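You operate a simulated robot arm through the tools that you are given. There is no shell and no other tool. Be economical: measure what you need, move in short steps, check, and stop when the job is done.

You run a simulated robot arm. Do the job below in one go: nothing can be reset, and whatever is moved stays where it is left.

## Task
Switch the tester switch on. Put one of the drip cups from the air bench shelf on the air bench top. Put one of the foam blocks from the packing table on top of the tin on the rework bench. Take the C small box from the packing table and put it on the rotor bench. Put one of the ring gauges from the rework bench on the shelf five of the fixture rack. Push the station two drawer shut. Take the link bar from the shelf three of the supply rack and put it on the sign there. Stack the motor that says "Y59" from the build bench on top of the motor labelled "Y58". Shut the station three drawer. The order is free.
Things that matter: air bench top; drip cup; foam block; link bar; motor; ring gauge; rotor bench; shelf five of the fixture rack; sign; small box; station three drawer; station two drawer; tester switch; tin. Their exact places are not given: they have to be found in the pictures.

The check looks at the end state, three seconds after you hand in, the way a careful person would. Anything else that was tipped, shoved, dropped, spilled or broken makes it a failure.

## Robot
A 6-joint arm with a two-finger gripper on a trunk, on a base that drives. Base frame: it is fixed to the floor where the robot stands at the start and does not move with it; the origin is under the middle of the robot, x ahead of it, y to its left, z up. Readings come in mm, rad, newtons and seconds.
Its first joint turns from -2.897 to 2.897 rad. Places, roughly: air bench top [-700, -100, 800]; drip cup (6x6x6 cm) [-800, 0, 400]; foam block (5x4x3 cm) [-1500, -2100, 800]; link bar (5x2x4 cm) [-8900, -2600, 900]; motor [-6000, -2500, 750]; ring gauge [-2500, -2250, 750]; rotor bench [-4400, -2300, 800]; shelf five of the fixture rack [800, 1200, 1600]; sign [-8500, -2500, 1000]; small box [-1750, -2500, 750]; station three drawer [-4600, -300, 700]; station two drawer [-3300, -200, 700]; tester switch [500, -200, 900]; tin [-2500, -2500, 750]. Payload 3.43 kg.
Tool frame: the origin (TCP) lies between the finger pads and is the grasp point; the fingertips stand 20 mm ahead of it; z points along the fingers, y is the line along which they close. The gripper opens to 190 mm. The gripper's body begins 248 mm behind the TCP.
Orientation is told as [roll, pitch, yaw] about the base's x, y, z axes, in that order, counted from this pose: with the fingers straight down and closing along the base's y, the tool's x points along the base's -x, its y along +y and its z along -z.

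## Interface
- The arm moves only by the tool send_rows. Its argument "commands" is a list of rows, each an object of numbers (a shift or turn left out is 0, a gripper value left out holds the last): "x", "y", "z": the shift along the tool's x, y, z in units of 400 mm (1.0 is 400 mm); "rx", "ry", "rz": the turn, a rotation vector about the tool's x, y, z in units of 120 degrees (1.0 is 120 degrees); "gripper": the gripper command, from -1 (fully open) to 1 (shut), values between in proportion. In form: [{"x": .., "y": .., "z": .., "rx": .., "ry": .., "rz": .., "gripper": ..}, ...]. A call has 1 to 10 rows; each row is the pose to reach, as a shift and turn from the pose commanded when the call began, along the tool's axes at that moment. A call with a number of a shift or a turn outside -1 to 1 is refused whole. Rows are played at 5 a second. More than 50 mm and 0.15 rad between two rows, or a gripper value outside its range, and nothing of the call is played. A pose out of reach is approached as far as the arm can. The call stops where the force on the tool passes 40 N (or 10 N more than at its start, if that is more) or the arm is blocked; 0.2 s more then pass. Each finger travels about 45 mm/s and halts on what it meets, pressing with about 31 N; the grip force reading is that of the motor and also rises with nothing between the fingers. The clock runs only during rows and for 0.2 s after the last one: add rows that repeat a pose to give the fingers time. The reply holds the time, the measured pose of the TCP, the force on the tool along the base axes, the opening and the grip force, in the units named above and with some noise, with the torque about the TCP (base axes, N m) and any sound that the robot's microphone picked up, and new pictures: "show" is both (left out), scene, wrist or none.
- Cameras (640 x 400 px; columns grow to the right, rows downward): "scene" is now at [-6.7, 184.7, 1248.6]; the picture's right is [-0.26, -0.97, 0.00], its down [-0.90, 0.24, -0.36] and it looks along [0.35, -0.10, -0.93] (base axes); focal length 214 px, centre (320, 200). "wrist" rides on the gripper at [70, -8, -288] in the tool frame; the picture's right is [0.12, 0.99, 0.00], its down [-0.96, 0.12, -0.25] and it looks along [-0.25, 0.03, 0.97] (tool axes); focal length 261 px, centre (320, 200).
- slide_trunk(by): slides the trunk up (or, below 0, down) by that many mm; the arm and the scene camera ride with it, the base frame stays. It gives what a move gives, with no picture.
- roll_base(legs): drives the robot by 1 to 6 legs, each [ahead, turn to the left] in mm and rad, along the robot's own axes; the way and the turn of a leg run together, so that a leg with both is an arc; at most 1500 mm and 3.142 rad a leg. The arm and the cameras ride along, it lands a little off, and it stops where it bumps. It gives what a move gives, and a new picture of the scene camera.
- turn_head(pan, tilt): turns the head with the scene camera to pan (to the left, within 2.705 rad either way) and tilt (down, from -0.506 to 1.204), counted from straight ahead of the robot. It gives what a move gives, and a new picture of the scene camera.
- pixel_to_xyz(camera, pixels): for up to 12 pixels [column, row] of the newest picture of that camera ("zoom" is the newest enlarged one), the place [x, y, z] in the base frame of the surface seen there, good to about 2 mm. It takes no simulated time.
- inspect(camera, box): a new picture of the part [left, top, right, bottom] of that camera's present view, enlarged. It takes no simulated time.
- close_job(): hands the job in; it is judged then, once.

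Work in short steps. Measure before you move; look again where a grasp or a placing could have gone wrong, and mend it. You have 145 turns and 260 pictures in all, those below and enlarged ones among them. Open the gripper and draw the arm clear of the work before you hand the job in, unless the task says otherwise.

The tools are called by a JSON object that holds its "fn" and its "kwargs". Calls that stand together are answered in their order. send_rows: Moves the arm, as the interface text tells. Its arguments: {"type":"object","properties":{"commands":{"type":"array"},"show":{"type":"string","enum":["both","scene","wrist","none"]}},"required":["commands"]} The other tools are called the same way: slide_trunk (by) slides the trunk up or down; roll_base (legs) drives the base; turn_head (pan, tilt) turns the head that bears the scene camera; pixel_to_xyz (camera, pixels) gives the place of the surface under pixels of a picture; inspect (camera, box) takes an enlarged picture of a part of a camera's view; close_job () hands the job in.

At the start:

```text
t: 0.0
ee_pos: [-265.7, 946.2, 998.9]
tool_rot: [0.001, 0.002, 0.002]
contact_force: [0.2, -0.9, -0.5]
moment: [0.0, 0.04, -0.01]
opening: 190.0
grip_force: 0.1
trunk travel left (down, up): [-100.0, 140.0]
robot x, y, heading: [0.5, 2.9, -0.003]
head pan, tilt: [-0.265, 1.201]
```

scene: 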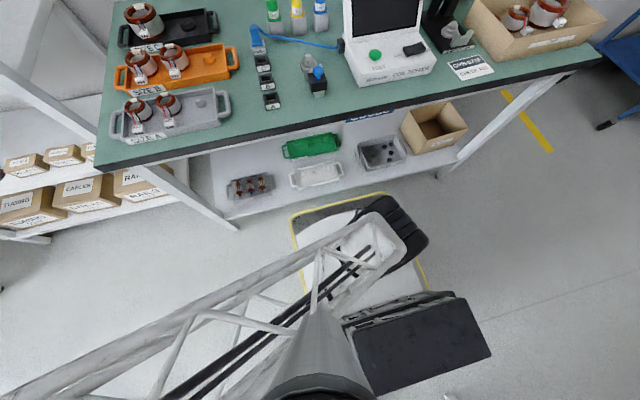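
wrist: 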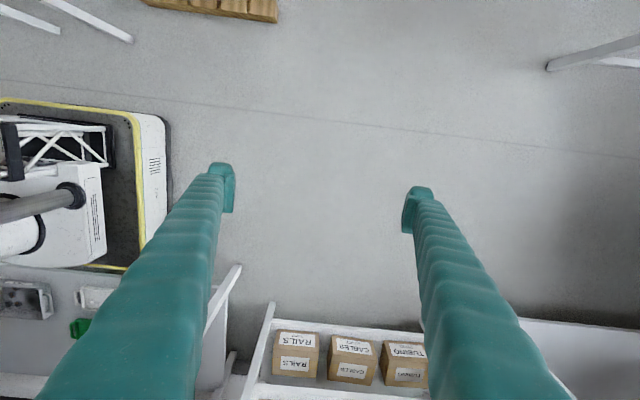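

The scene picture shows a bench ahead with a tester (green button at 375,54). I look around first, starting straight ahead and then to the sides.

{"fn": "turn_head", "kwargs": {"pan": -0.2, "tilt": 0.7}}

{"fn": "turn_head", "kwargs": {"pan": 1.0, "tilt": 0.2}}

{"fn": "turn_head", "kwargs": {"pan": 2.6, "tilt": 0.5}}

{"fn": "turn_head", "kwargs": {"pan": -2.4, "tilt": 0.4}}

```text
t: 0.9
ee_pos: [-265.6, 946.6, 999.3]
tool_rot: [0.001, -0.001, 0.001]
contact_force: [0.2, 0.0, 0.4]
moment: [-0.01, 0.03, 0.0]
opening: 189.9
grip_force: 0.0
trunk travel left (down, up): [-100.0, 140.0]
robot x, y, heading: [-0.5, 0.3, 0.005]
head pan, tilt: [-0.201, 0.7]
```

scene: 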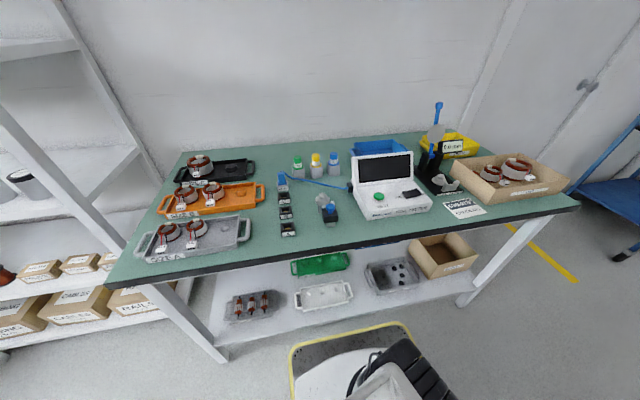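

```text
t: 2.3
ee_pos: [-267.0, 946.7, 999.7]
tool_rot: [-0.001, 0.0, -0.001]
contact_force: [0.4, 0.3, -0.4]
moment: [-0.02, -0.01, -0.01]
opening: 190.0
grip_force: 0.1
trunk travel left (down, up): [-100.0, 140.0]
robot x, y, heading: [-2.6, 4.3, -0.004]
head pan, tilt: [1.0, 0.201]
```

scene: 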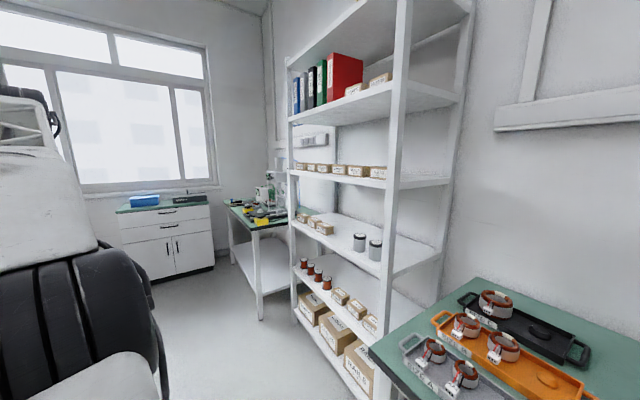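

```text
t: 4.0
ee_pos: [-266.0, 944.5, 997.5]
tool_rot: [0.0, -0.001, -0.001]
contact_force: [0.6, 0.7, 0.4]
moment: [-0.01, 0.01, 0.03]
opening: 189.8
grip_force: 0.1
trunk travel left (down, up): [-100.0, 140.0]
robot x, y, heading: [1.7, -2.5, 0.0]
head pan, tilt: [2.601, 0.499]
```

scene: 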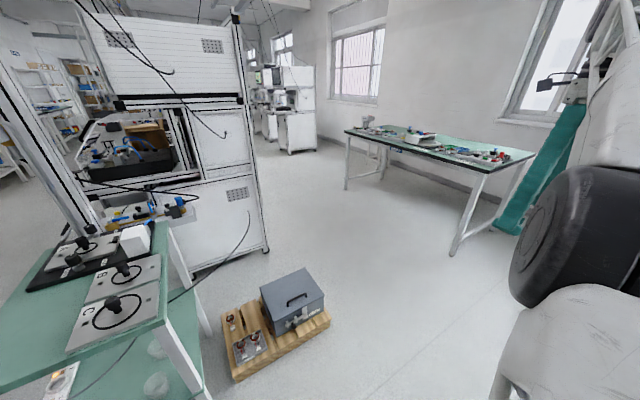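

```text
t: 7.9
ee_pos: [-266.4, 944.9, 999.6]
tool_rot: [0.002, 0.001, 0.001]
contact_force: [-0.4, 0.0, 0.2]
moment: [0.01, -0.03, -0.01]
opening: 190.0
grip_force: 0.0
trunk travel left (down, up): [-100.0, 140.0]
robot x, y, heading: [3.2, 0.7, 0.001]
head pan, tilt: [-2.4, 0.4]
```

scene: 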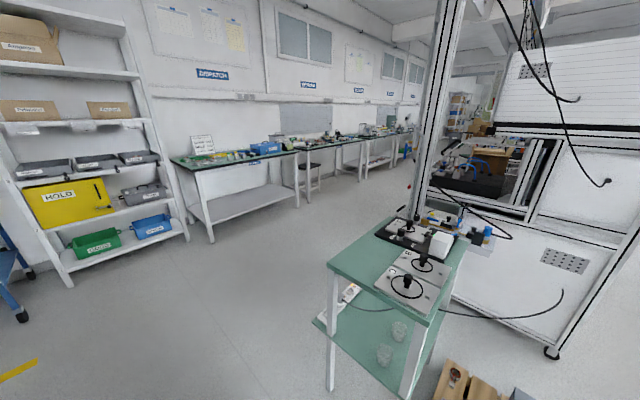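

The tester is ahead at about (390,190) in the first picture. I turn back to it and enlarge it.

{"fn": "turn_head", "kwargs": {"pan": -0.3, "tilt": 0.9}}

{"fn": "inspect", "kwargs": {"camera": "scene", "box": [240, 60, 480, 210]}}

```text
t: 9.9
ee_pos: [-265.3, 945.0, 1000.5]
tool_rot: [0.001, -0.001, 0.0]
contact_force: [-0.5, -0.7, -0.4]
moment: [-0.02, 0.02, 0.01]
opening: 190.2
grip_force: 0.1
trunk travel left (down, up): [-100.0, 140.0]
robot x, y, heading: [-0.1, 2.8, 0.0]
head pan, tilt: [-0.3, 0.901]
```

scene: 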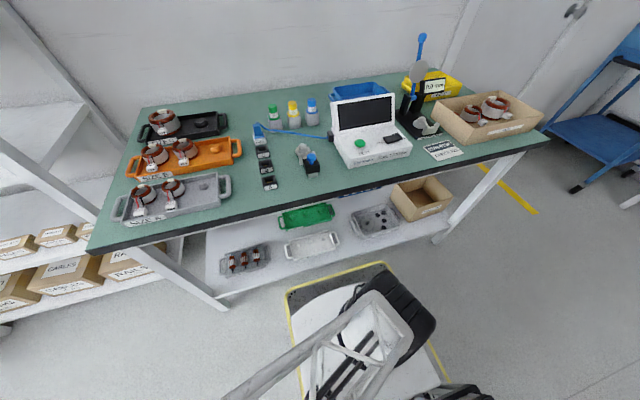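

```text
2.67 times, centred on (360, 135) of scene
```

zoom: 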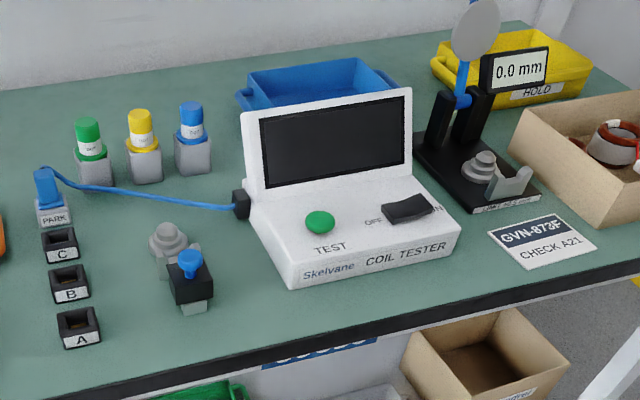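

The black rocker, OFF left and ON right, is at zoom (407,207). I measure it.

{"fn": "pixel_to_xyz", "kwargs": {"camera": "zoom", "pixels": [[388, 213], [400, 209], [412, 206], [425, 203], [433, 213], [407, 218], [373, 222], [437, 208], [320, 222], [360, 110]]}}

{"fn": "inspect", "kwargs": {"camera": "scene", "box": [360, 120, 424, 160]}}

```text
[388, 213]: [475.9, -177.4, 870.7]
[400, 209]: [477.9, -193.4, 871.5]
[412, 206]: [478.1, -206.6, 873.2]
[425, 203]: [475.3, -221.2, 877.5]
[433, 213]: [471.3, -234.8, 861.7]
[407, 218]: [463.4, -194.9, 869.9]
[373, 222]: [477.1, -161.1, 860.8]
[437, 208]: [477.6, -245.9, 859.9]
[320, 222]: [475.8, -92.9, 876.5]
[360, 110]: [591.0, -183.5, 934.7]
```

```text
10.00 times, centred on (392, 140) of scene
```

zoom: 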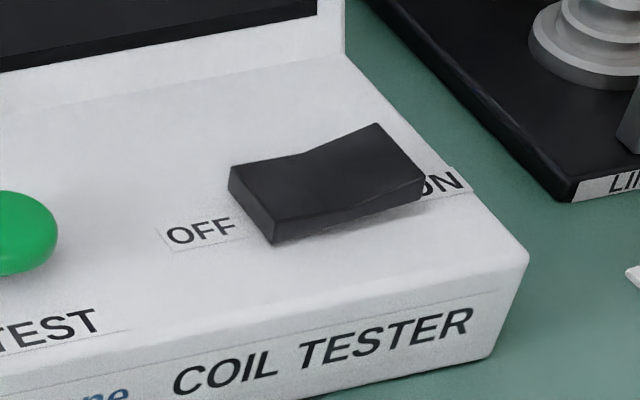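

The ON half is up at about (475,-225,877). Before moving I measure the clearances: bench edge, own base, rack posts, and other bench items.

{"fn": "pixel_to_xyz", "kwargs": {"camera": "scene", "pixels": [[90, 248], [548, 140], [320, 190], [288, 295], [382, 265], [445, 375], [225, 305], [440, 240], [421, 36], [365, 110], [60, 60], [150, 205]]}}

{"fn": "turn_head", "kwargs": {"pan": 0.9, "tilt": 0.6}}

{"fn": "pixel_to_xyz", "kwargs": {"camera": "scene", "pixels": [[320, 100], [320, 200], [320, 300], [250, 100], [250, 200], [250, 300], [400, 100], [400, 200], [400, 300], [180, 200], [180, 300]]}}

{"fn": "turn_head", "kwargs": {"pan": -2.7, "tilt": 0.8}}

{"fn": "pixel_to_xyz", "kwargs": {"camera": "scene", "pixels": [[320, 100], [320, 200], [320, 300], [250, 100], [250, 200], [250, 300], [400, 100], [400, 200], [400, 300], [180, 200], [180, 300], [100, 200]]}}

```text
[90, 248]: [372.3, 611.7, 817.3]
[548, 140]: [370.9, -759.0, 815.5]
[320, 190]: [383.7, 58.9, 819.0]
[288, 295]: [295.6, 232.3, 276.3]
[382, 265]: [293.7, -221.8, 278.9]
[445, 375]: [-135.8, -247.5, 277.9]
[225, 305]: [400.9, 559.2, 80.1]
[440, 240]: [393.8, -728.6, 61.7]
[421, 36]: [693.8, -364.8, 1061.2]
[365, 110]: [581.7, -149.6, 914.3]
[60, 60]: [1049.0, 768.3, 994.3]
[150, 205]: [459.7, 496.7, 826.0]
```

```text
t: 11.3
ee_pos: [-266.4, 945.5, 998.9]
tool_rot: [0.0, 0.002, -0.001]
contact_force: [-0.4, -0.9, 0.6]
moment: [-0.02, 0.05, -0.03]
opening: 189.9
grip_force: 0.0
trunk travel left (down, up): [-100.0, 140.0]
robot x, y, heading: [2.8, -0.5, -0.001]
head pan, tilt: [0.901, 0.6]
```

scene: 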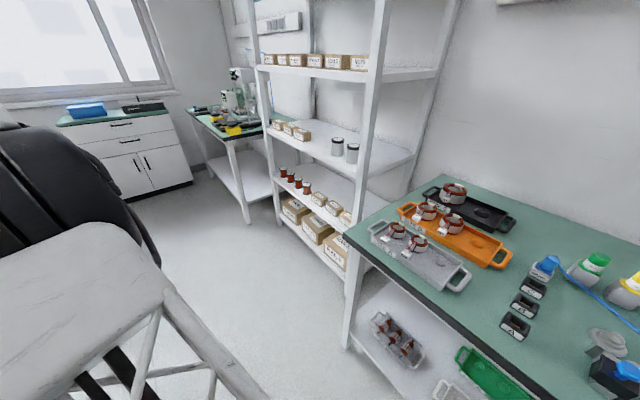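

```text
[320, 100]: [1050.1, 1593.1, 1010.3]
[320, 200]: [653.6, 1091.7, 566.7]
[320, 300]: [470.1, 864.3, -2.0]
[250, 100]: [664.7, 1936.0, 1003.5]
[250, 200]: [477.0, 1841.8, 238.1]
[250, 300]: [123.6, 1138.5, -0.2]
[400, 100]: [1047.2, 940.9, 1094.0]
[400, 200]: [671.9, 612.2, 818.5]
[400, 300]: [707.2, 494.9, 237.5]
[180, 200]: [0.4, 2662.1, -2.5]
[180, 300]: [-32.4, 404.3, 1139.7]
```

```text
t: 14.3
ee_pos: [-265.8, 945.4, 999.7]
tool_rot: [-0.001, -0.001, -0.001]
contact_force: [-0.9, 0.2, 0.1]
moment: [0.0, -0.03, 0.0]
opening: 189.9
grip_force: 0.0
trunk travel left (down, up): [-100.0, 140.0]
robot x, y, heading: [1.1, 1.0, -0.006]
head pan, tilt: [-2.7, 0.799]
```

scene: 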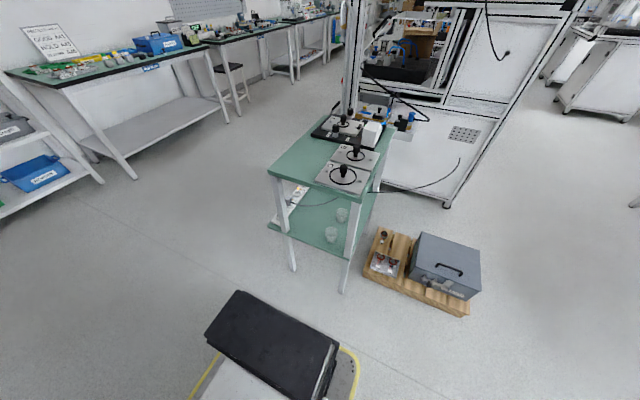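

```text
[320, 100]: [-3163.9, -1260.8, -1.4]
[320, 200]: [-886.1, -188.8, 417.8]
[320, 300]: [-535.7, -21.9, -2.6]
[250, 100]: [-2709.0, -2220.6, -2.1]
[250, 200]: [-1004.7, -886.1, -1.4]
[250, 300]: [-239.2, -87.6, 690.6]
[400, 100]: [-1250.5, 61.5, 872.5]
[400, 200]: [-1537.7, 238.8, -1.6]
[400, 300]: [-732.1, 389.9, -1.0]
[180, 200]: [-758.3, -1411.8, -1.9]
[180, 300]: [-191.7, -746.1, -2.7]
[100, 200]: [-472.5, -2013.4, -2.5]
```

The base is about 300×235 mm half-size and the bench edge is at x=372, so I need to back up before turning. First I retract the arm and close the fingers.

{"fn": "send_rows", "kwargs": {"commands": [{"y": -0.11, "gripper": 1}, {"y": -0.22}, {"y": -0.33}, {"y": -0.44}, {"y": -0.55}, {"y": -0.66}, {"y": -0.77}, {"y": -0.875}, {"y": -0.875}], "show": "none"}}

{"fn": "roll_base", "kwargs": {"legs": [[-124, 0], [0, -1.571], [498, 0]]}}

{"fn": "turn_head", "kwargs": {"pan": 1.571, "tilt": 0.9}}

```text
t: 15.3
ee_pos: [-268.4, 814.1, 825.8]
tool_rot: [-0.185, -0.081, -0.007]
contact_force: [-0.7, 1.5, 0.5]
moment: [-0.37, -0.07, -0.02]
opening: 103.0
grip_force: 0.1
trunk travel left (down, up): [-100.0, 140.0]
robot x, y, heading: [-2.5, -4.5, -0.004]
head pan, tilt: [-2.7, 0.799]
stopped in row 4: the arm was blocked; the commanded pose is now the measured one
```

```text
t: 19.2
ee_pos: [438.8, 653.2, 826.9]
tool_rot: [-0.187, -0.055, -1.048]
contact_force: [-0.9, 0.0, -0.5]
moment: [0.05, -0.06, 0.01]
opening: 0.3
grip_force: 31.1
trunk travel left (down, up): [-100.0, 140.0]
robot x, y, heading: [-121.1, -2.0, -1.042]
head pan, tilt: [-2.7, 0.799]
stopped in leg 2: the force on the tool passed its limit at 152 N (the readings are from after the stop); the commanded pose is now the measured one
```

scene: 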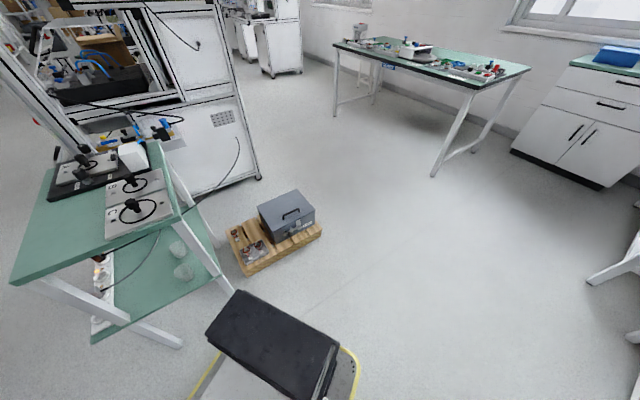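

```text
t: 22.6
ee_pos: [437.6, 652.9, 827.6]
tool_rot: [-0.186, -0.056, -1.05]
contact_force: [-0.8, 1.2, -0.7]
moment: [0.05, 0.0, 0.02]
opening: 0.2
grip_force: 30.5
trunk travel left (down, up): [-100.0, 140.0]
robot x, y, heading: [-119.9, 2.1, -1.046]
head pan, tilt: [1.571, 0.901]
```

scene: 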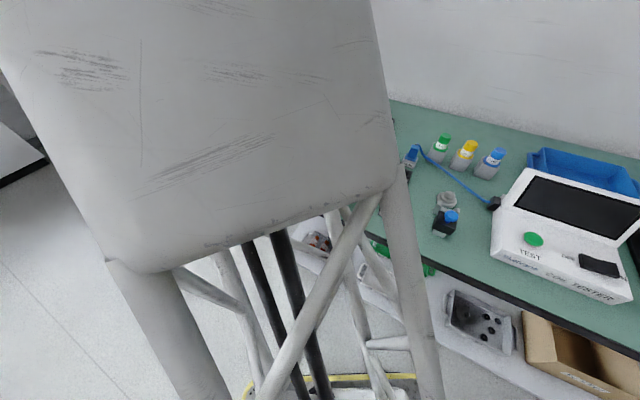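

The arm balked while retracting, sagged to z 826 and met the bench's end. I turn the base back a little to come free, and look.

{"fn": "roll_base", "kwargs": {"legs": [[0, 0.25]]}}

{"fn": "send_rows", "kwargs": {"commands": [{"z": -0.05}, {"z": -0.1}], "show": "both"}}

```text
t: 23.9
ee_pos: [258.7, 772.3, 827.4]
tool_rot: [-0.186, -0.055, -0.797]
contact_force: [0.7, 1.0, 0.9]
moment: [0.0, -0.01, -0.01]
opening: 0.0
grip_force: 30.6
trunk travel left (down, up): [-100.0, 140.0]
robot x, y, heading: [-121.0, 1.4, -0.797]
head pan, tilt: [1.571, 0.901]
```

scene: 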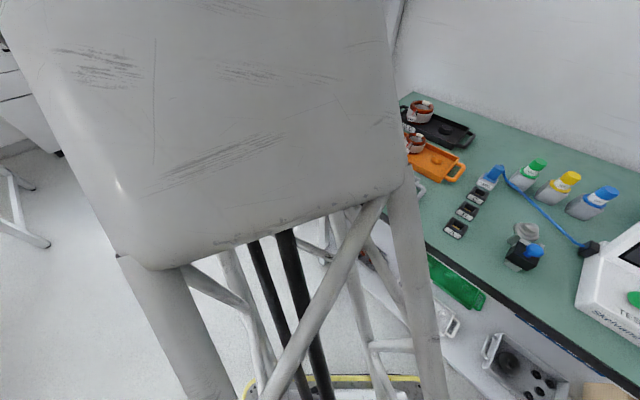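

```text
t: 24.5
ee_pos: [261.6, 779.4, 866.4]
tool_rot: [-0.188, -0.057, -0.799]
contact_force: [0.2, 0.2, -0.8]
moment: [-0.02, -0.03, 0.01]
opening: 0.0
grip_force: 31.6
trunk travel left (down, up): [-100.0, 140.0]
robot x, y, heading: [-120.8, 0.9, -0.791]
head pan, tilt: [1.571, 0.901]
```

scene: 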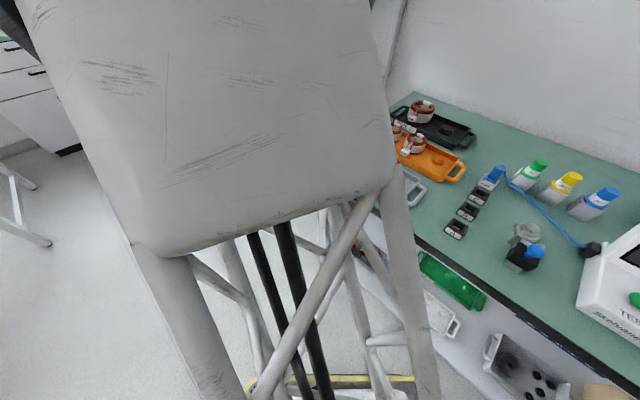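
wrist: 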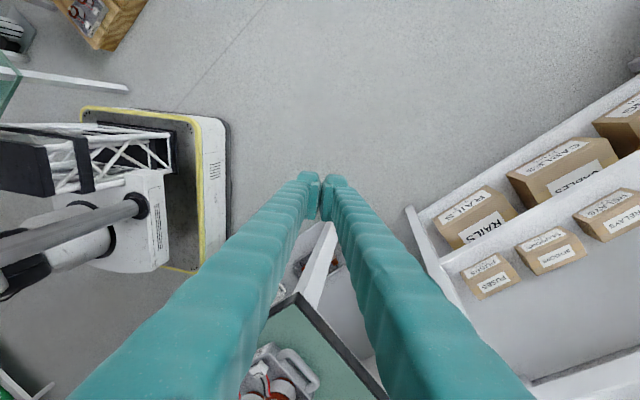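

The arm is free again. I lift it and straighten the tool (roll -0.19, pitch -0.06).

{"fn": "send_rows", "kwargs": {"commands": [{"z": -0.1}, {"z": -0.2}, {"z": -0.3}, {"z": -0.35, "rx": -0.045, "ry": 0.014}, {"z": -0.38, "rx": -0.0893, "ry": 0.0272}, {"z": -0.38, "rx": -0.0893, "ry": 0.0272}], "show": "wrist"}}

```text
t: 26.1
ee_pos: [285.2, 815.7, 961.6]
tool_rot: [-0.051, -0.026, -0.809]
contact_force: [0.6, -0.4, -0.1]
moment: [-0.16, 0.2, -0.01]
opening: 0.0
grip_force: 31.5
trunk travel left (down, up): [-100.0, 140.0]
robot x, y, heading: [-123.6, 3.1, -0.795]
head pan, tilt: [1.571, 0.901]
stopped in row 6: the arm was blocked; the commanded pose is now the measured one
```

wrist: 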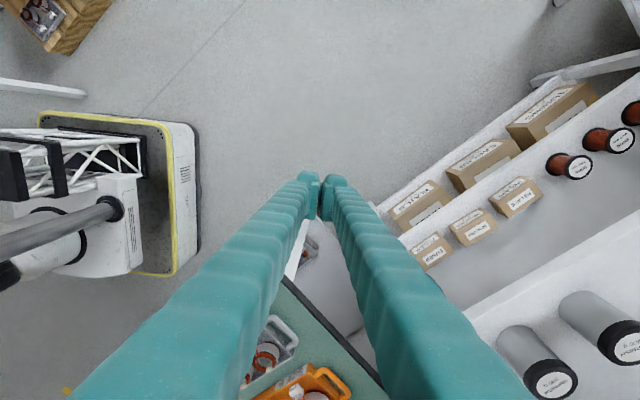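

Blocked again, likely the elbow folding limit at this height. I raise the trunk and try retracting with the arm lower relative to it.

{"fn": "slide_trunk", "kwargs": {"by": 140}}

{"fn": "send_rows", "kwargs": {"commands": [{"z": 0.1}, {"z": 0.2}, {"z": 0.3}, {"z": 0.3, "y": -0.1}, {"z": 0.3, "y": -0.2}, {"z": 0.3, "y": -0.3, "rx": -0.02}, {"z": 0.3, "y": -0.4, "rx": -0.025, "ry": 0.01}, {"z": 0.3, "y": -0.5, "rx": -0.025, "ry": 0.01}, {"z": 0.3, "y": -0.5, "rx": -0.025, "ry": 0.01}], "show": "scene"}}

```text
t: 27.8
ee_pos: [281.4, 814.8, 1105.7]
tool_rot: [-0.047, -0.025, -0.808]
contact_force: [0.8, 0.4, 0.6]
moment: [-0.02, 0.0, 0.02]
opening: 0.1
grip_force: 31.1
trunk travel left (down, up): [-240.0, 0.0]
robot x, y, heading: [-120.1, 0.2, -0.791]
head pan, tilt: [1.571, 0.901]
```

```text
t: 29.1
ee_pos: [224.0, 750.0, 841.0]
tool_rot: [-0.195, -0.1, -0.807]
contact_force: [0.8, -0.3, 0.9]
moment: [0.14, 0.07, -0.01]
opening: 0.0
grip_force: 30.9
trunk travel left (down, up): [-240.0, 0.0]
robot x, y, heading: [-123.1, 1.1, -0.792]
head pan, tilt: [1.571, 0.901]
stopped in row 6: the arm was blocked; the commanded pose is now the measured one
```

scene: 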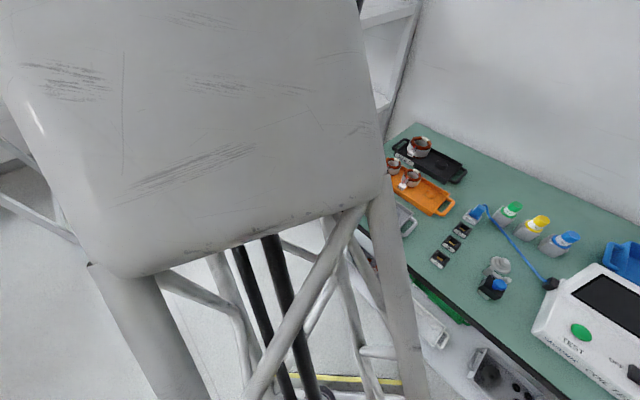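

The head mast sits 185 mm to the robot's left, so the arm can't fold there; it should work ahead or to the right. I extend and lift the arm, then check the rack post for the swing.

{"fn": "send_rows", "kwargs": {"commands": [{"z": -0.1, "y": 0.05}, {"z": -0.2, "y": 0.1}, {"z": -0.3, "y": 0.15}, {"z": -0.4, "y": 0.15}, {"z": -0.5, "y": 0.15}, {"z": -0.6, "y": 0.15}, {"z": -0.6, "y": 0.15}, {"z": -0.6, "y": 0.2, "rx": -0.05, "ry": 0.02}, {"z": -0.6, "y": 0.22, "rx": -0.08, "ry": 0.04}], "show": "none"}}

{"fn": "turn_head", "kwargs": {"pan": 1.9, "tilt": 0.1}}

{"fn": "turn_head", "kwargs": {"pan": 0.6, "tilt": 0.3}}

```text
t: 31.1
ee_pos: [301.2, 856.9, 1059.7]
tool_rot: [-0.023, -0.016, -0.813]
contact_force: [-0.2, 0.5, 0.3]
moment: [-0.07, 0.02, 0.02]
opening: 0.0
grip_force: 31.0
trunk travel left (down, up): [-240.0, 0.0]
robot x, y, heading: [-124.1, -0.4, -0.791]
head pan, tilt: [1.571, 0.901]
```

```text
t: 32.2
ee_pos: [302.8, 857.4, 1059.2]
tool_rot: [-0.023, -0.017, -0.814]
contact_force: [0.1, -1.0, 0.8]
moment: [0.01, -0.01, 0.0]
opening: 0.0
grip_force: 30.8
trunk travel left (down, up): [-240.0, 0.0]
robot x, y, heading: [-123.2, 3.3, -0.794]
head pan, tilt: [1.901, 0.099]
```

scene: 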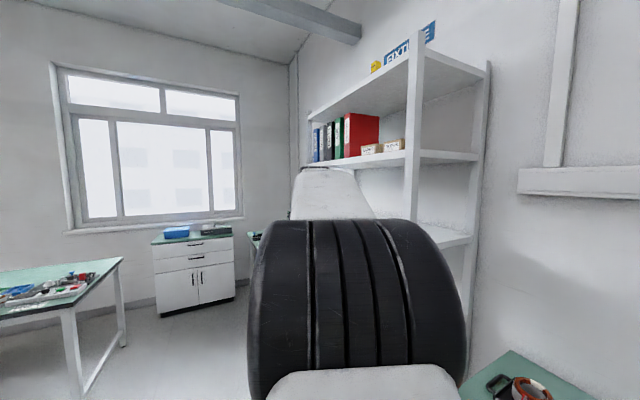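

```text
t: 33.7
ee_pos: [301.7, 857.3, 1058.9]
tool_rot: [-0.025, -0.018, -0.814]
contact_force: [-0.1, 0.4, -0.7]
moment: [0.03, 0.02, -0.04]
opening: 0.0
grip_force: 31.1
trunk travel left (down, up): [-240.0, 0.0]
robot x, y, heading: [-122.7, 1.0, -0.792]
head pan, tilt: [0.6, 0.3]
```

scene: 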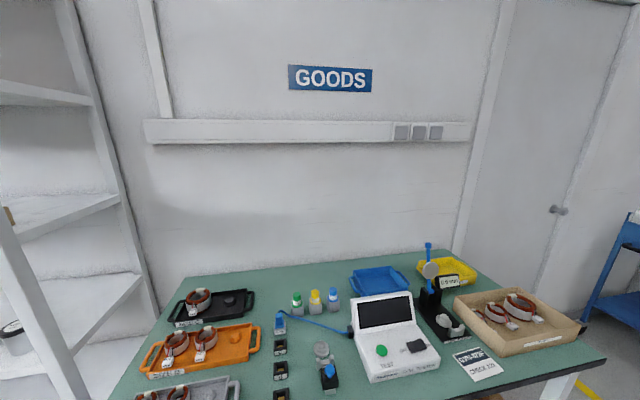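

I measure the rack's near post in this view.

{"fn": "pixel_to_xyz", "kwargs": {"camera": "scene", "pixels": [[20, 260], [50, 340], [5, 215], [430, 245], [382, 350], [415, 346], [605, 360], [140, 240]]}}

```text
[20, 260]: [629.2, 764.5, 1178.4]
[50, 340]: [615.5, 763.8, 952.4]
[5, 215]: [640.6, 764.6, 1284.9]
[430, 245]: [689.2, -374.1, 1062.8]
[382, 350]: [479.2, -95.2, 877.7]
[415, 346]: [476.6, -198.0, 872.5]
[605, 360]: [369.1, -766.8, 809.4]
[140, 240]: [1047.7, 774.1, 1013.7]
```

The post is about 1060 mm from the robot, too tight for the extended arm. I check whether swinging over the air bench side is clear instead.

{"fn": "turn_head", "kwargs": {"pan": -2.35, "tilt": 0.5}}

{"fn": "pixel_to_xyz", "kwargs": {"camera": "scene", "pixels": [[320, 50], [320, 100], [320, 150], [320, 200], [280, 50], [280, 100], [280, 150], [360, 50], [360, 100], [360, 150], [400, 100], [400, 200]]}}

```text
t: 36.3
ee_pos: [301.7, 856.4, 1058.9]
tool_rot: [-0.025, -0.019, -0.812]
contact_force: [-1.1, 0.7, -0.3]
moment: [0.0, 0.01, -0.01]
opening: 0.0
grip_force: 31.5
trunk travel left (down, up): [-240.0, 0.0]
robot x, y, heading: [-122.8, 0.7, -0.79]
head pan, tilt: [-2.349, 0.499]
```

scene: 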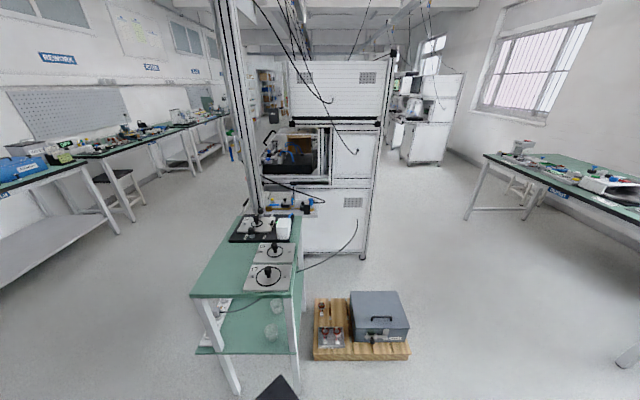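

```text
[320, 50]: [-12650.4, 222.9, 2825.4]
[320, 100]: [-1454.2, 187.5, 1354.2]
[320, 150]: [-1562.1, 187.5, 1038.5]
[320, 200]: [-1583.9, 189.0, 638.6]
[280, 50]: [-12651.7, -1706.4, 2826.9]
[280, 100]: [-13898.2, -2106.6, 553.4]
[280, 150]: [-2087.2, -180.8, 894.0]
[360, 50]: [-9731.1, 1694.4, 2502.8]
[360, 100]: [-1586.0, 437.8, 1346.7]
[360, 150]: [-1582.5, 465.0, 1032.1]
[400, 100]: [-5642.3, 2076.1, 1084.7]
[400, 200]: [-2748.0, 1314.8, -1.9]
```

Measuring the near post (250,130) and the air bench corners.

{"fn": "pixel_to_xyz", "kwargs": {"camera": "scene", "pixels": [[236, 50], [248, 130], [254, 180], [195, 297], [298, 297], [298, 218], [245, 212], [283, 226], [268, 248], [273, 330], [278, 307], [362, 330]]}}

{"fn": "inspect", "kwargs": {"camera": "scene", "box": [170, 190, 330, 390]}}

```text
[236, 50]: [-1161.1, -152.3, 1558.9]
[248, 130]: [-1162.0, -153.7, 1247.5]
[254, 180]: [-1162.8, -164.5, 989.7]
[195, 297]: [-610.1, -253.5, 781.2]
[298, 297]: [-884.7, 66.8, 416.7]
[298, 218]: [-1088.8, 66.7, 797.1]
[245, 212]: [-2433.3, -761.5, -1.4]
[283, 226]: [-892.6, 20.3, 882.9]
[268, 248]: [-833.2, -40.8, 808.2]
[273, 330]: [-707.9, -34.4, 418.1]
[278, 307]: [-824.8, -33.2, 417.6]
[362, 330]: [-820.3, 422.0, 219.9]
```

```text
2.00 times, centred on (250, 290) of scene
```

zoom: 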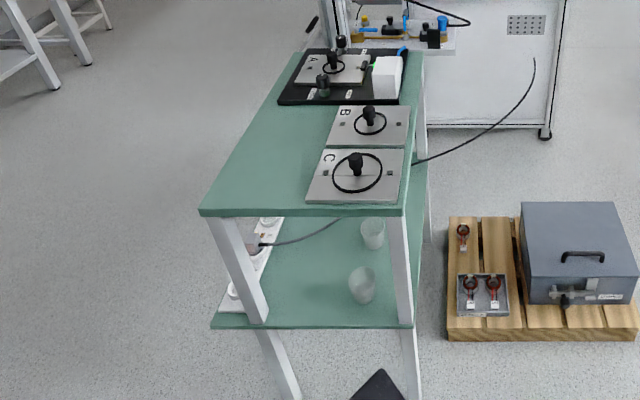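

Swinging left is clear if I stand at x≈-50 (arm sweep ~1050, post at 1120). I go to heading 0, forward, turn left 90°, then reverse into open floor.

{"fn": "roll_base", "kwargs": {"legs": [[0, 0.79], [72, 0]]}}

{"fn": "roll_base", "kwargs": {"legs": [[0, 1.571], [-900, 0]]}}

```text
t: 39.4
ee_pos: [-350.1, 905.5, 1060.1]
tool_rot: [-0.024, -0.017, -0.033]
contact_force: [0.3, 0.0, -0.9]
moment: [0.0, 0.0, 0.03]
opening: 0.0
grip_force: 31.0
trunk travel left (down, up): [-240.0, 0.0]
robot x, y, heading: [-49.7, 0.5, -0.016]
head pan, tilt: [-2.349, 0.499]
```

scene: 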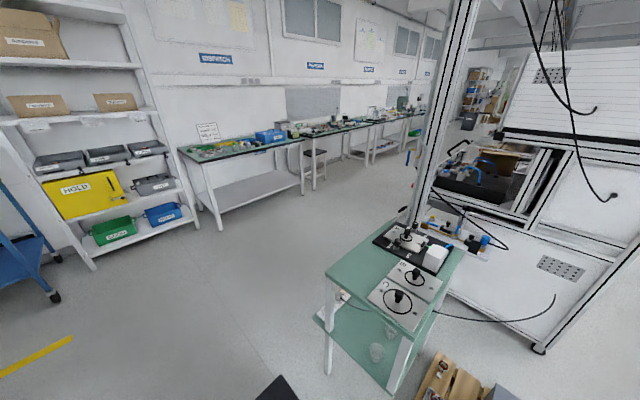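

```text
t: 48.3
ee_pos: [-933.7, -1233.4, 1059.3]
tool_rot: [-0.022, -0.015, 1.566]
contact_force: [0.0, 1.2, -0.4]
moment: [0.0, 0.02, -0.03]
opening: 0.0
grip_force: 30.7
trunk travel left (down, up): [-240.0, 0.0]
robot x, y, heading: [-38.5, -902.6, 1.589]
head pan, tilt: [-2.349, 0.499]
```

scene: 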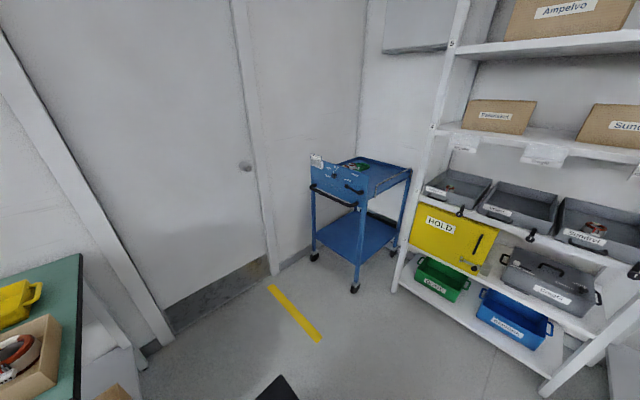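

In open floor now. I swing the arm from the robot's left towards its front in chords, shrinking the radius, and check.

{"fn": "send_rows", "kwargs": {"commands": [{"x": -0.12, "y": 0.004, "rz": 0.025}, {"x": -0.24, "y": 0.008, "rz": 0.05}, {"x": -0.36, "y": 0.012, "rz": 0.075}, {"x": -0.48, "y": 0.016, "rz": 0.1}, {"x": -0.6, "y": 0.02, "rz": 0.125}, {"x": -0.72, "y": 0.024, "rz": 0.15}, {"x": -0.84, "y": 0.028, "rz": 0.175}, {"x": -0.96, "y": 0.03, "rz": 0.2}], "show": "none"}}

{"fn": "send_rows", "kwargs": {"commands": [{"x": -0.12, "y": -0.008, "rz": 0.026}, {"x": -0.24, "y": -0.016, "rz": 0.052}, {"x": -0.36, "y": -0.024, "rz": 0.078}, {"x": -0.48, "y": -0.032, "rz": 0.104}, {"x": -0.6, "y": -0.04, "rz": 0.13}, {"x": -0.72, "y": -0.048, "rz": 0.157}, {"x": -0.84, "y": -0.056, "rz": 0.183}, {"x": -0.96, "y": -0.065, "rz": 0.21}], "show": "wrist"}}

```text
t: 50.1
ee_pos: [-944.4, -848.5, 1065.9]
tool_rot: [-0.014, -0.025, 1.145]
contact_force: [-0.4, -0.6, -0.4]
moment: [0.17, 0.01, -0.03]
opening: 0.0
grip_force: 30.7
trunk travel left (down, up): [-240.0, 0.0]
robot x, y, heading: [-39.9, -905.4, 1.586]
head pan, tilt: [-2.349, 0.499]
```

```text
t: 51.9
ee_pos: [-761.7, -511.1, 1075.8]
tool_rot: [-0.001, -0.028, 0.708]
contact_force: [-0.2, -0.6, -0.5]
moment: [0.16, -0.09, 0.0]
opening: 0.0
grip_force: 30.8
trunk travel left (down, up): [-240.0, 0.0]
robot x, y, heading: [-34.7, -901.6, 1.586]
head pan, tilt: [-2.349, 0.499]
```

wrist: 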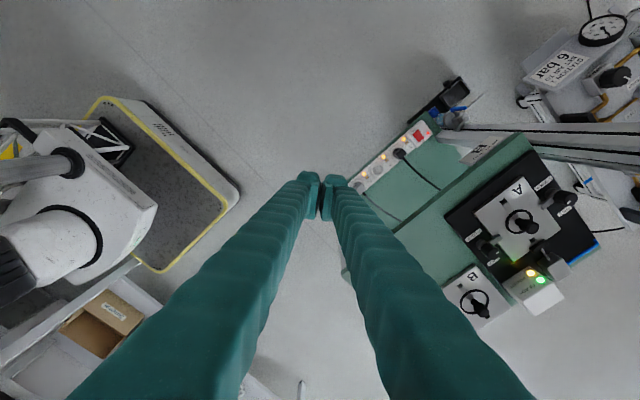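

The swing works. I continue toward the front.

{"fn": "send_rows", "kwargs": {"commands": [{"x": -0.11, "y": -0.013, "rz": 0.027}, {"x": -0.22, "y": -0.026, "rz": 0.054}, {"x": -0.33, "y": -0.039, "rz": 0.081}, {"x": -0.44, "y": -0.052, "rz": 0.108}, {"x": -0.55, "y": -0.065, "rz": 0.135}, {"x": -0.66, "y": -0.078, "rz": 0.162}, {"x": -0.77, "y": -0.091, "rz": 0.189}, {"x": -0.88, "y": -0.104, "rz": 0.216}, {"x": -0.99, "y": -0.117, "rz": 0.243}], "show": "none"}}

{"fn": "send_rows", "kwargs": {"commands": [{"x": -0.11, "y": -0.013, "rz": 0.03}, {"x": -0.22, "y": -0.026, "rz": 0.06}, {"x": -0.33, "y": -0.039, "rz": 0.09}, {"x": -0.44, "y": -0.052, "rz": 0.12}, {"x": -0.55, "y": -0.065, "rz": 0.15}, {"x": -0.66, "y": -0.078, "rz": 0.18}, {"x": -0.77, "y": -0.091, "rz": 0.21}, {"x": -0.88, "y": -0.104, "rz": 0.24}, {"x": -0.99, "y": -0.117, "rz": 0.265}], "show": "none"}}

```text
t: 53.9
ee_pos: [-432.8, -287.9, 1085.6]
tool_rot: [0.012, -0.026, 0.197]
contact_force: [-0.1, -0.8, 0.2]
moment: [0.06, -0.1, 0.02]
opening: 0.0
grip_force: 31.2
trunk travel left (down, up): [-240.0, 0.0]
robot x, y, heading: [-37.3, -903.6, 1.585]
head pan, tilt: [-2.349, 0.499]
```

```text
t: 55.9
ee_pos: [-34.7, -256.5, 1096.3]
tool_rot: [0.023, -0.015, -0.358]
contact_force: [-0.8, 0.5, 0.8]
moment: [0.07, -0.11, 0.0]
opening: 0.0
grip_force: 31.0
trunk travel left (down, up): [-240.0, 0.0]
robot x, y, heading: [-37.5, -904.9, 1.585]
head pan, tilt: [-2.349, 0.499]
```

The arm is now ahead of the robot at radius 648. I turn the base right 0.668 rad so it points at the switch, and look.

{"fn": "roll_base", "kwargs": {"legs": [[0, -0.668]]}}

{"fn": "turn_head", "kwargs": {"pan": 0.0, "tilt": 0.6}}

```text
t: 58.1
ee_pos: [359.2, -390.4, 1095.4]
tool_rot: [0.024, -0.016, -1.01]
contact_force: [0.9, 0.1, -0.2]
moment: [0.01, 0.04, 0.05]
opening: 0.0
grip_force: 31.0
trunk travel left (down, up): [-240.0, 0.0]
robot x, y, heading: [-35.3, -906.9, 0.937]
head pan, tilt: [-2.349, 0.499]
```

scene: 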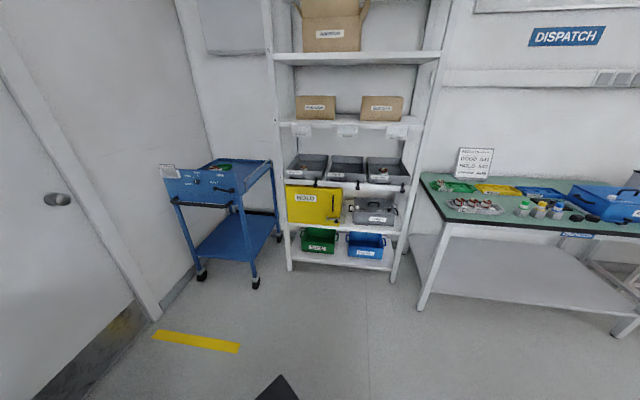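

```text
t: 60.3
ee_pos: [358.6, -391.6, 1095.5]
tool_rot: [0.023, -0.015, -1.01]
contact_force: [0.4, -0.5, -0.5]
moment: [-0.01, 0.03, 0.0]
opening: 0.0
grip_force: 30.9
trunk travel left (down, up): [-240.0, 0.0]
robot x, y, heading: [-38.6, -908.1, 0.932]
head pan, tilt: [0.0, 0.6]
```

scene: 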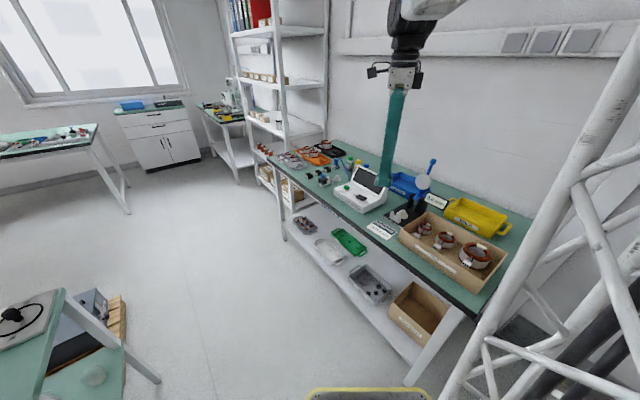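

I move over the ON half, straighten, square the fingers, and come down to z≈930.

{"fn": "send_rows", "kwargs": {"commands": [{"x": 0.036, "y": 0.09, "z": 0.0, "rx": 0.004, "ry": 0.002, "rz": 0.055}, {"x": 0.072, "y": 0.18, "rx": 0.008, "ry": 0.004, "rz": 0.11}, {"x": 0.108, "y": 0.27, "rx": 0.011, "ry": 0.007, "rz": 0.165}, {"x": 0.144, "y": 0.36, "rx": 0.011, "ry": 0.007, "rz": 0.22}, {"x": 0.1775, "y": 0.445, "z": 0.06, "rx": 0.011, "ry": 0.007, "rz": 0.267}, {"x": 0.1775, "y": 0.445, "z": 0.17, "rx": 0.011, "ry": 0.007, "rz": 0.267}, {"x": 0.1775, "y": 0.445, "z": 0.28, "rx": 0.011, "ry": 0.007, "rz": 0.267}, {"x": 0.1775, "y": 0.445, "z": 0.37, "rx": 0.011, "ry": 0.007, "rz": 0.267}, {"x": 0.1775, "y": 0.445, "z": 0.37, "rx": 0.011, "ry": 0.007, "rz": 0.267}], "show": "both"}}

{"fn": "inspect", "kwargs": {"camera": "wrist", "box": [240, 110, 400, 210]}}

```text
t: 62.3
ee_pos: [477.7, -239.4, 949.1]
tool_rot: [0.002, 0.009, -1.568]
contact_force: [-0.8, 0.2, -0.2]
moment: [-0.06, 0.03, -0.02]
opening: 0.2
grip_force: 31.0
trunk travel left (down, up): [-240.0, 0.0]
robot x, y, heading: [-39.5, -905.2, 0.933]
head pan, tilt: [0.0, 0.6]
```

scene: 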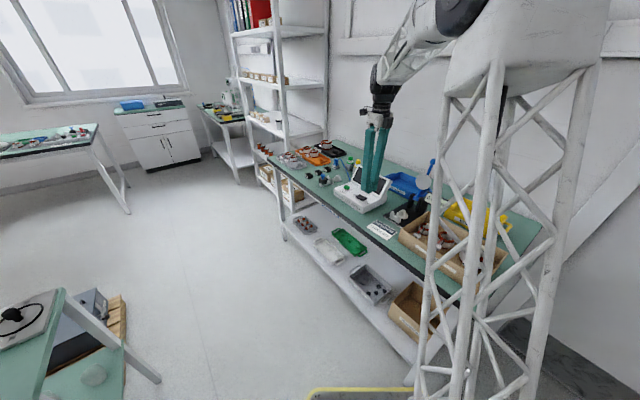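
wrist: 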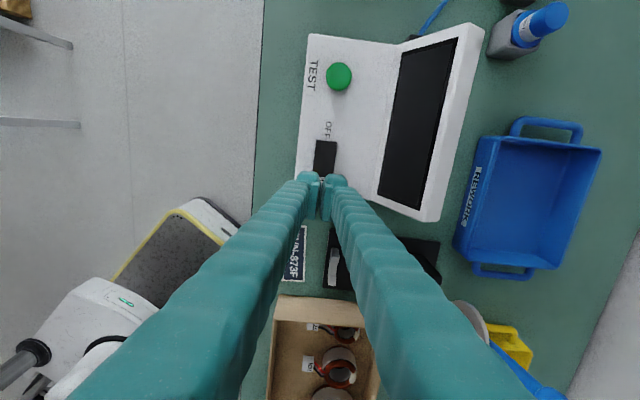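

```text
4.00 times, centred on (320, 160) of wrist
```

zoom: 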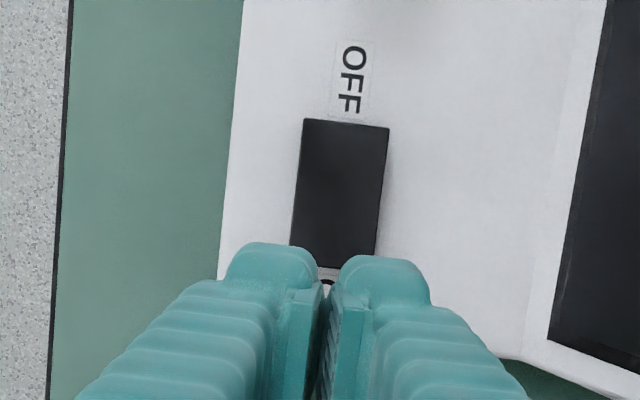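

Aligned with the ON end. I press down in small steps; the force limit stops it.

{"fn": "send_rows", "kwargs": {"commands": [{"z": 0.08}, {"z": 0.11}, {"z": 0.125}, {"z": 0.14}, {"z": 0.15}, {"z": 0.16}, {"z": 0.165}], "show": "none"}}

{"fn": "send_rows", "kwargs": {"commands": [{"z": -0.1}, {"z": -0.2}, {"z": -0.3}], "show": "scene"}}

{"fn": "inspect", "kwargs": {"camera": "wrist", "box": [240, 110, 400, 210]}}

```text
t: 63.6
ee_pos: [475.9, -236.7, 892.3]
tool_rot: [0.004, 0.007, -1.568]
contact_force: [-6.1, -8.4, 27.4]
moment: [0.2, 0.17, 0.1]
opening: 5.8
grip_force: 34.3
trunk travel left (down, up): [-240.0, 0.0]
robot x, y, heading: [-36.3, -905.9, 0.934]
head pan, tilt: [0.0, 0.6]
stopped in row 6: the force on the tool passed its limit at 46 N (the readings are from after the stop); the commanded pose is now the measured one
```

```text
t: 64.4
ee_pos: [474.7, -237.9, 1009.2]
tool_rot: [0.002, 0.008, -1.569]
contact_force: [-0.4, 0.9, -0.3]
moment: [-0.07, 0.02, 0.0]
opening: 0.1
grip_force: 33.9
trunk travel left (down, up): [-240.0, 0.0]
robot x, y, heading: [-38.9, -903.9, 0.932]
head pan, tilt: [0.0, 0.6]
```

scene: 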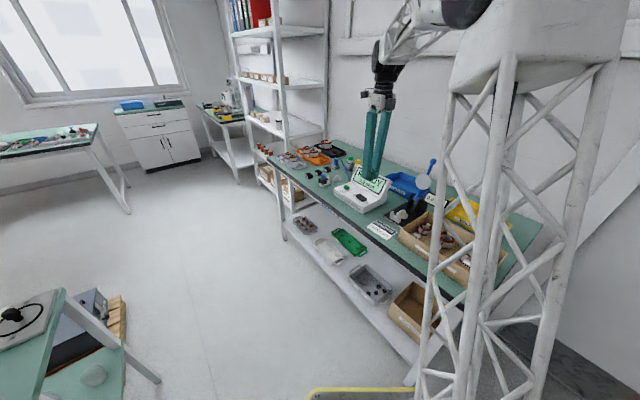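

```text
4.00 times, centred on (320, 160) of wrist
```

zoom: 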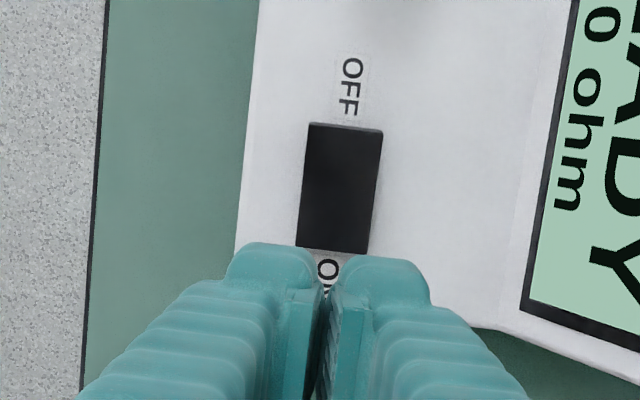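

The tester is on: its screen shows READY and the rocker's ON side is down. Next is the cup. I retract the arm to radius ~650 while turning the wrist.

{"fn": "send_rows", "kwargs": {"commands": [{"x": -0.0, "y": 0, "z": -0.1, "rz": -0.07}, {"x": -0.04, "y": -0.03, "z": -0.2, "rz": -0.14}, {"x": -0.1, "y": -0.07, "z": -0.21, "rz": -0.21}, {"x": -0.17, "y": -0.13, "z": -0.21, "rz": -0.28}, {"x": -0.24, "y": -0.19, "z": -0.21, "rz": -0.35}, {"x": -0.31, "y": -0.24, "z": -0.21, "rz": -0.42}, {"x": -0.38, "y": -0.29, "z": -0.21, "rz": -0.49}, {"x": -0.38, "y": -0.29, "z": -0.21, "rz": -0.56}, {"x": -0.38, "y": -0.29, "z": -0.21, "rz": -0.63}, {"x": -0.38, "y": -0.29, "z": -0.21, "rz": -0.7}], "show": "none"}}

{"fn": "roll_base", "kwargs": {"legs": [[0, 0.664], [870, 0]]}}

```text
t: 66.6
ee_pos: [359.4, -389.8, 1091.8]
tool_rot: [0.007, -0.004, -0.101]
contact_force: [0.2, -0.5, -0.1]
moment: [-0.01, 0.0, 0.02]
opening: 0.0
grip_force: 34.5
trunk travel left (down, up): [-240.0, 0.0]
robot x, y, heading: [-36.0, -902.5, 0.93]
head pan, tilt: [0.0, 0.6]
```

```text
t: 73.1
ee_pos: [-86.9, 602.6, 1092.0]
tool_rot: [0.009, -0.005, 0.575]
contact_force: [-0.4, 1.0, 0.3]
moment: [0.0, 0.02, -0.04]
opening: 0.1
grip_force: 34.6
trunk travel left (down, up): [-240.0, 0.0]
robot x, y, heading: [-70.9, -45.6, 1.612]
head pan, tilt: [0.0, 0.6]
```

scene: 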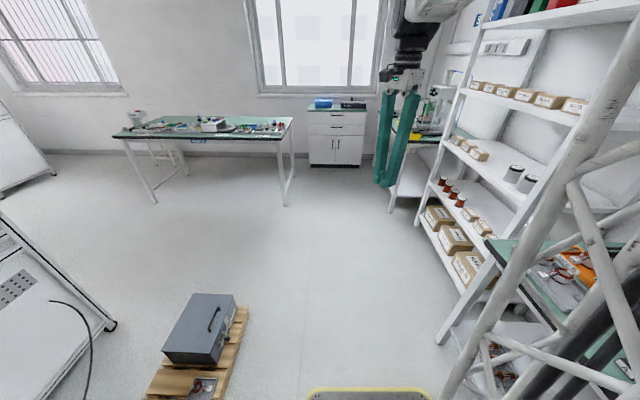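

Now I turn left to face the air bench and look at the shelf.

{"fn": "roll_base", "kwargs": {"legs": [[0, 1.53]]}}

{"fn": "slide_trunk", "kwargs": {"by": -140}}

{"fn": "turn_head", "kwargs": {"pan": 0.0, "tilt": 0.9}}

{"fn": "inspect", "kwargs": {"camera": "scene", "box": [240, 100, 480, 300]}}

```text
t: 77.5
ee_pos: [-724.9, -42.3, 1092.5]
tool_rot: [0.008, -0.003, 2.118]
contact_force: [-0.2, 0.0, -0.8]
moment: [-0.03, 0.01, -0.03]
opening: 0.0
grip_force: 34.0
trunk travel left (down, up): [-240.0, 0.0]
robot x, y, heading: [-73.6, -45.8, -3.126]
head pan, tilt: [0.0, 0.6]
```

scene: 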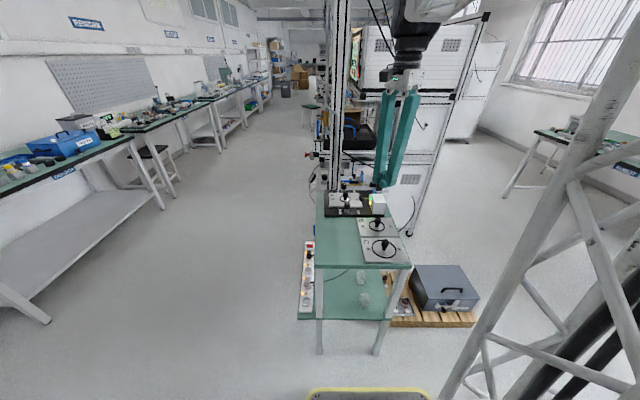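

```text
t: 79.1
ee_pos: [-725.5, -41.3, 951.6]
tool_rot: [0.008, -0.004, 2.116]
contact_force: [-0.3, -0.4, 0.0]
moment: [0.0, 0.01, 0.01]
opening: 0.0
grip_force: 34.4
trunk travel left (down, up): [-100.0, 140.0]
robot x, y, heading: [-76.8, -47.2, -3.128]
head pan, tilt: [0.0, 0.6]
```

```text
t: 79.9
ee_pos: [-725.3, -43.1, 952.0]
tool_rot: [0.009, -0.002, 2.115]
contact_force: [0.6, -0.2, 1.6]
moment: [-0.03, -0.01, -0.01]
opening: 0.1
grip_force: 34.3
trunk travel left (down, up): [-100.0, 140.0]
robot x, y, heading: [-76.4, -48.0, -3.132]
head pan, tilt: [0.0, 0.901]
```

scene: 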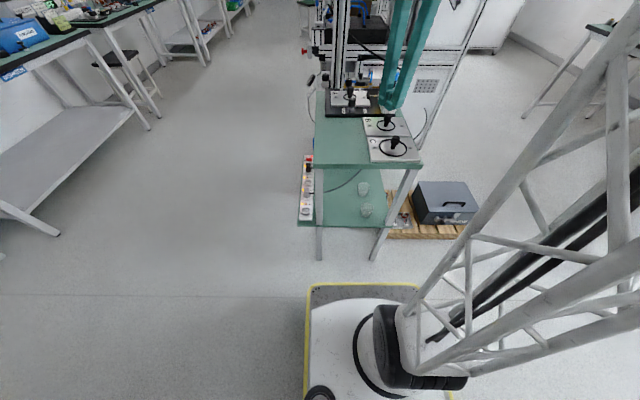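

```text
2.00 times, centred on (360, 200) of scene
```

zoom: 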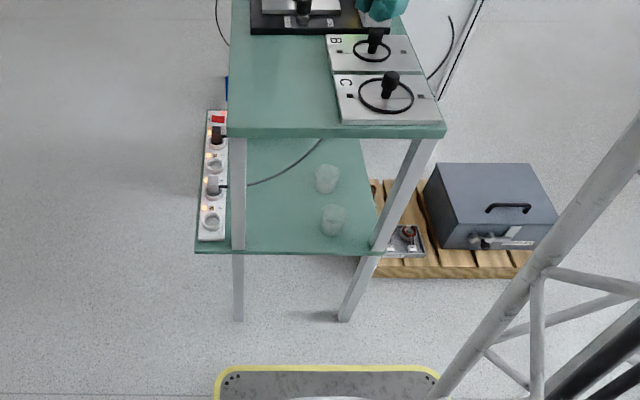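

Measuring the cups, shelf edge and table edge in the enlarged view.

{"fn": "pixel_to_xyz", "kwargs": {"camera": "zoom", "pixels": [[332, 208], [332, 221], [332, 232], [328, 168], [327, 180], [327, 189], [300, 252], [260, 126], [437, 126], [235, 250], [376, 240], [270, 100]]}}

{"fn": "inspect", "kwargs": {"camera": "scene", "box": [345, 170, 385, 225]}}

```text
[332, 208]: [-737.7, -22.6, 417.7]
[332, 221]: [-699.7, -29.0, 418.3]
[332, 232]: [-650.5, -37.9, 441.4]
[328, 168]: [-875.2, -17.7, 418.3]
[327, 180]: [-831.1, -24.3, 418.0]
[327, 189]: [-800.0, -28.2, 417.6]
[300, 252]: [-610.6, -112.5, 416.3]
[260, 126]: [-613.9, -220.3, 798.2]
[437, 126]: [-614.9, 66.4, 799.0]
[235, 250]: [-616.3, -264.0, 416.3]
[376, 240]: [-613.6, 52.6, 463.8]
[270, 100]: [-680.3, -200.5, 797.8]
```

```text
7.27 times, centred on (365, 198) of scene
```

zoom: 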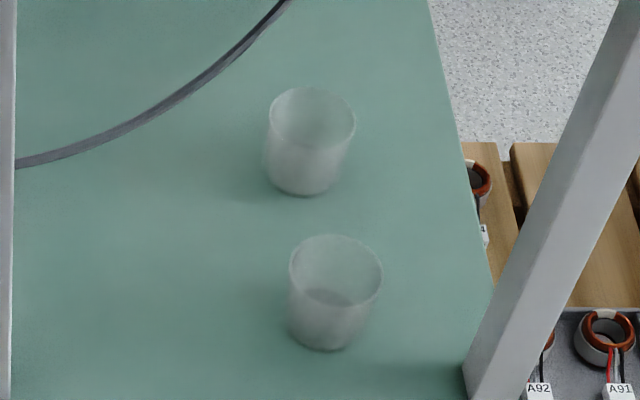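

I get the near cup's base outline on the shelf.

{"fn": "pixel_to_xyz", "kwargs": {"camera": "zoom", "pixels": [[286, 340], [380, 340], [332, 353], [332, 345], [286, 290], [384, 290], [332, 330], [332, 310], [264, 185], [352, 185], [308, 197], [305, 180]]}}

```text
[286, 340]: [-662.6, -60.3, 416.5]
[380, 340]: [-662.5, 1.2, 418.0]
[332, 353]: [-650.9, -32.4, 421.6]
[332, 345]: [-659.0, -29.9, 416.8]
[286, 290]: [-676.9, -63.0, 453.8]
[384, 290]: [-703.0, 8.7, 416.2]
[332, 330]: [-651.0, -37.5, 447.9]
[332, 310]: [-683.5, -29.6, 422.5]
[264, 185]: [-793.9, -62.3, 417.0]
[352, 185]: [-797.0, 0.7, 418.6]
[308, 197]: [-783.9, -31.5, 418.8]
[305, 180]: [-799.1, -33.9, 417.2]
```

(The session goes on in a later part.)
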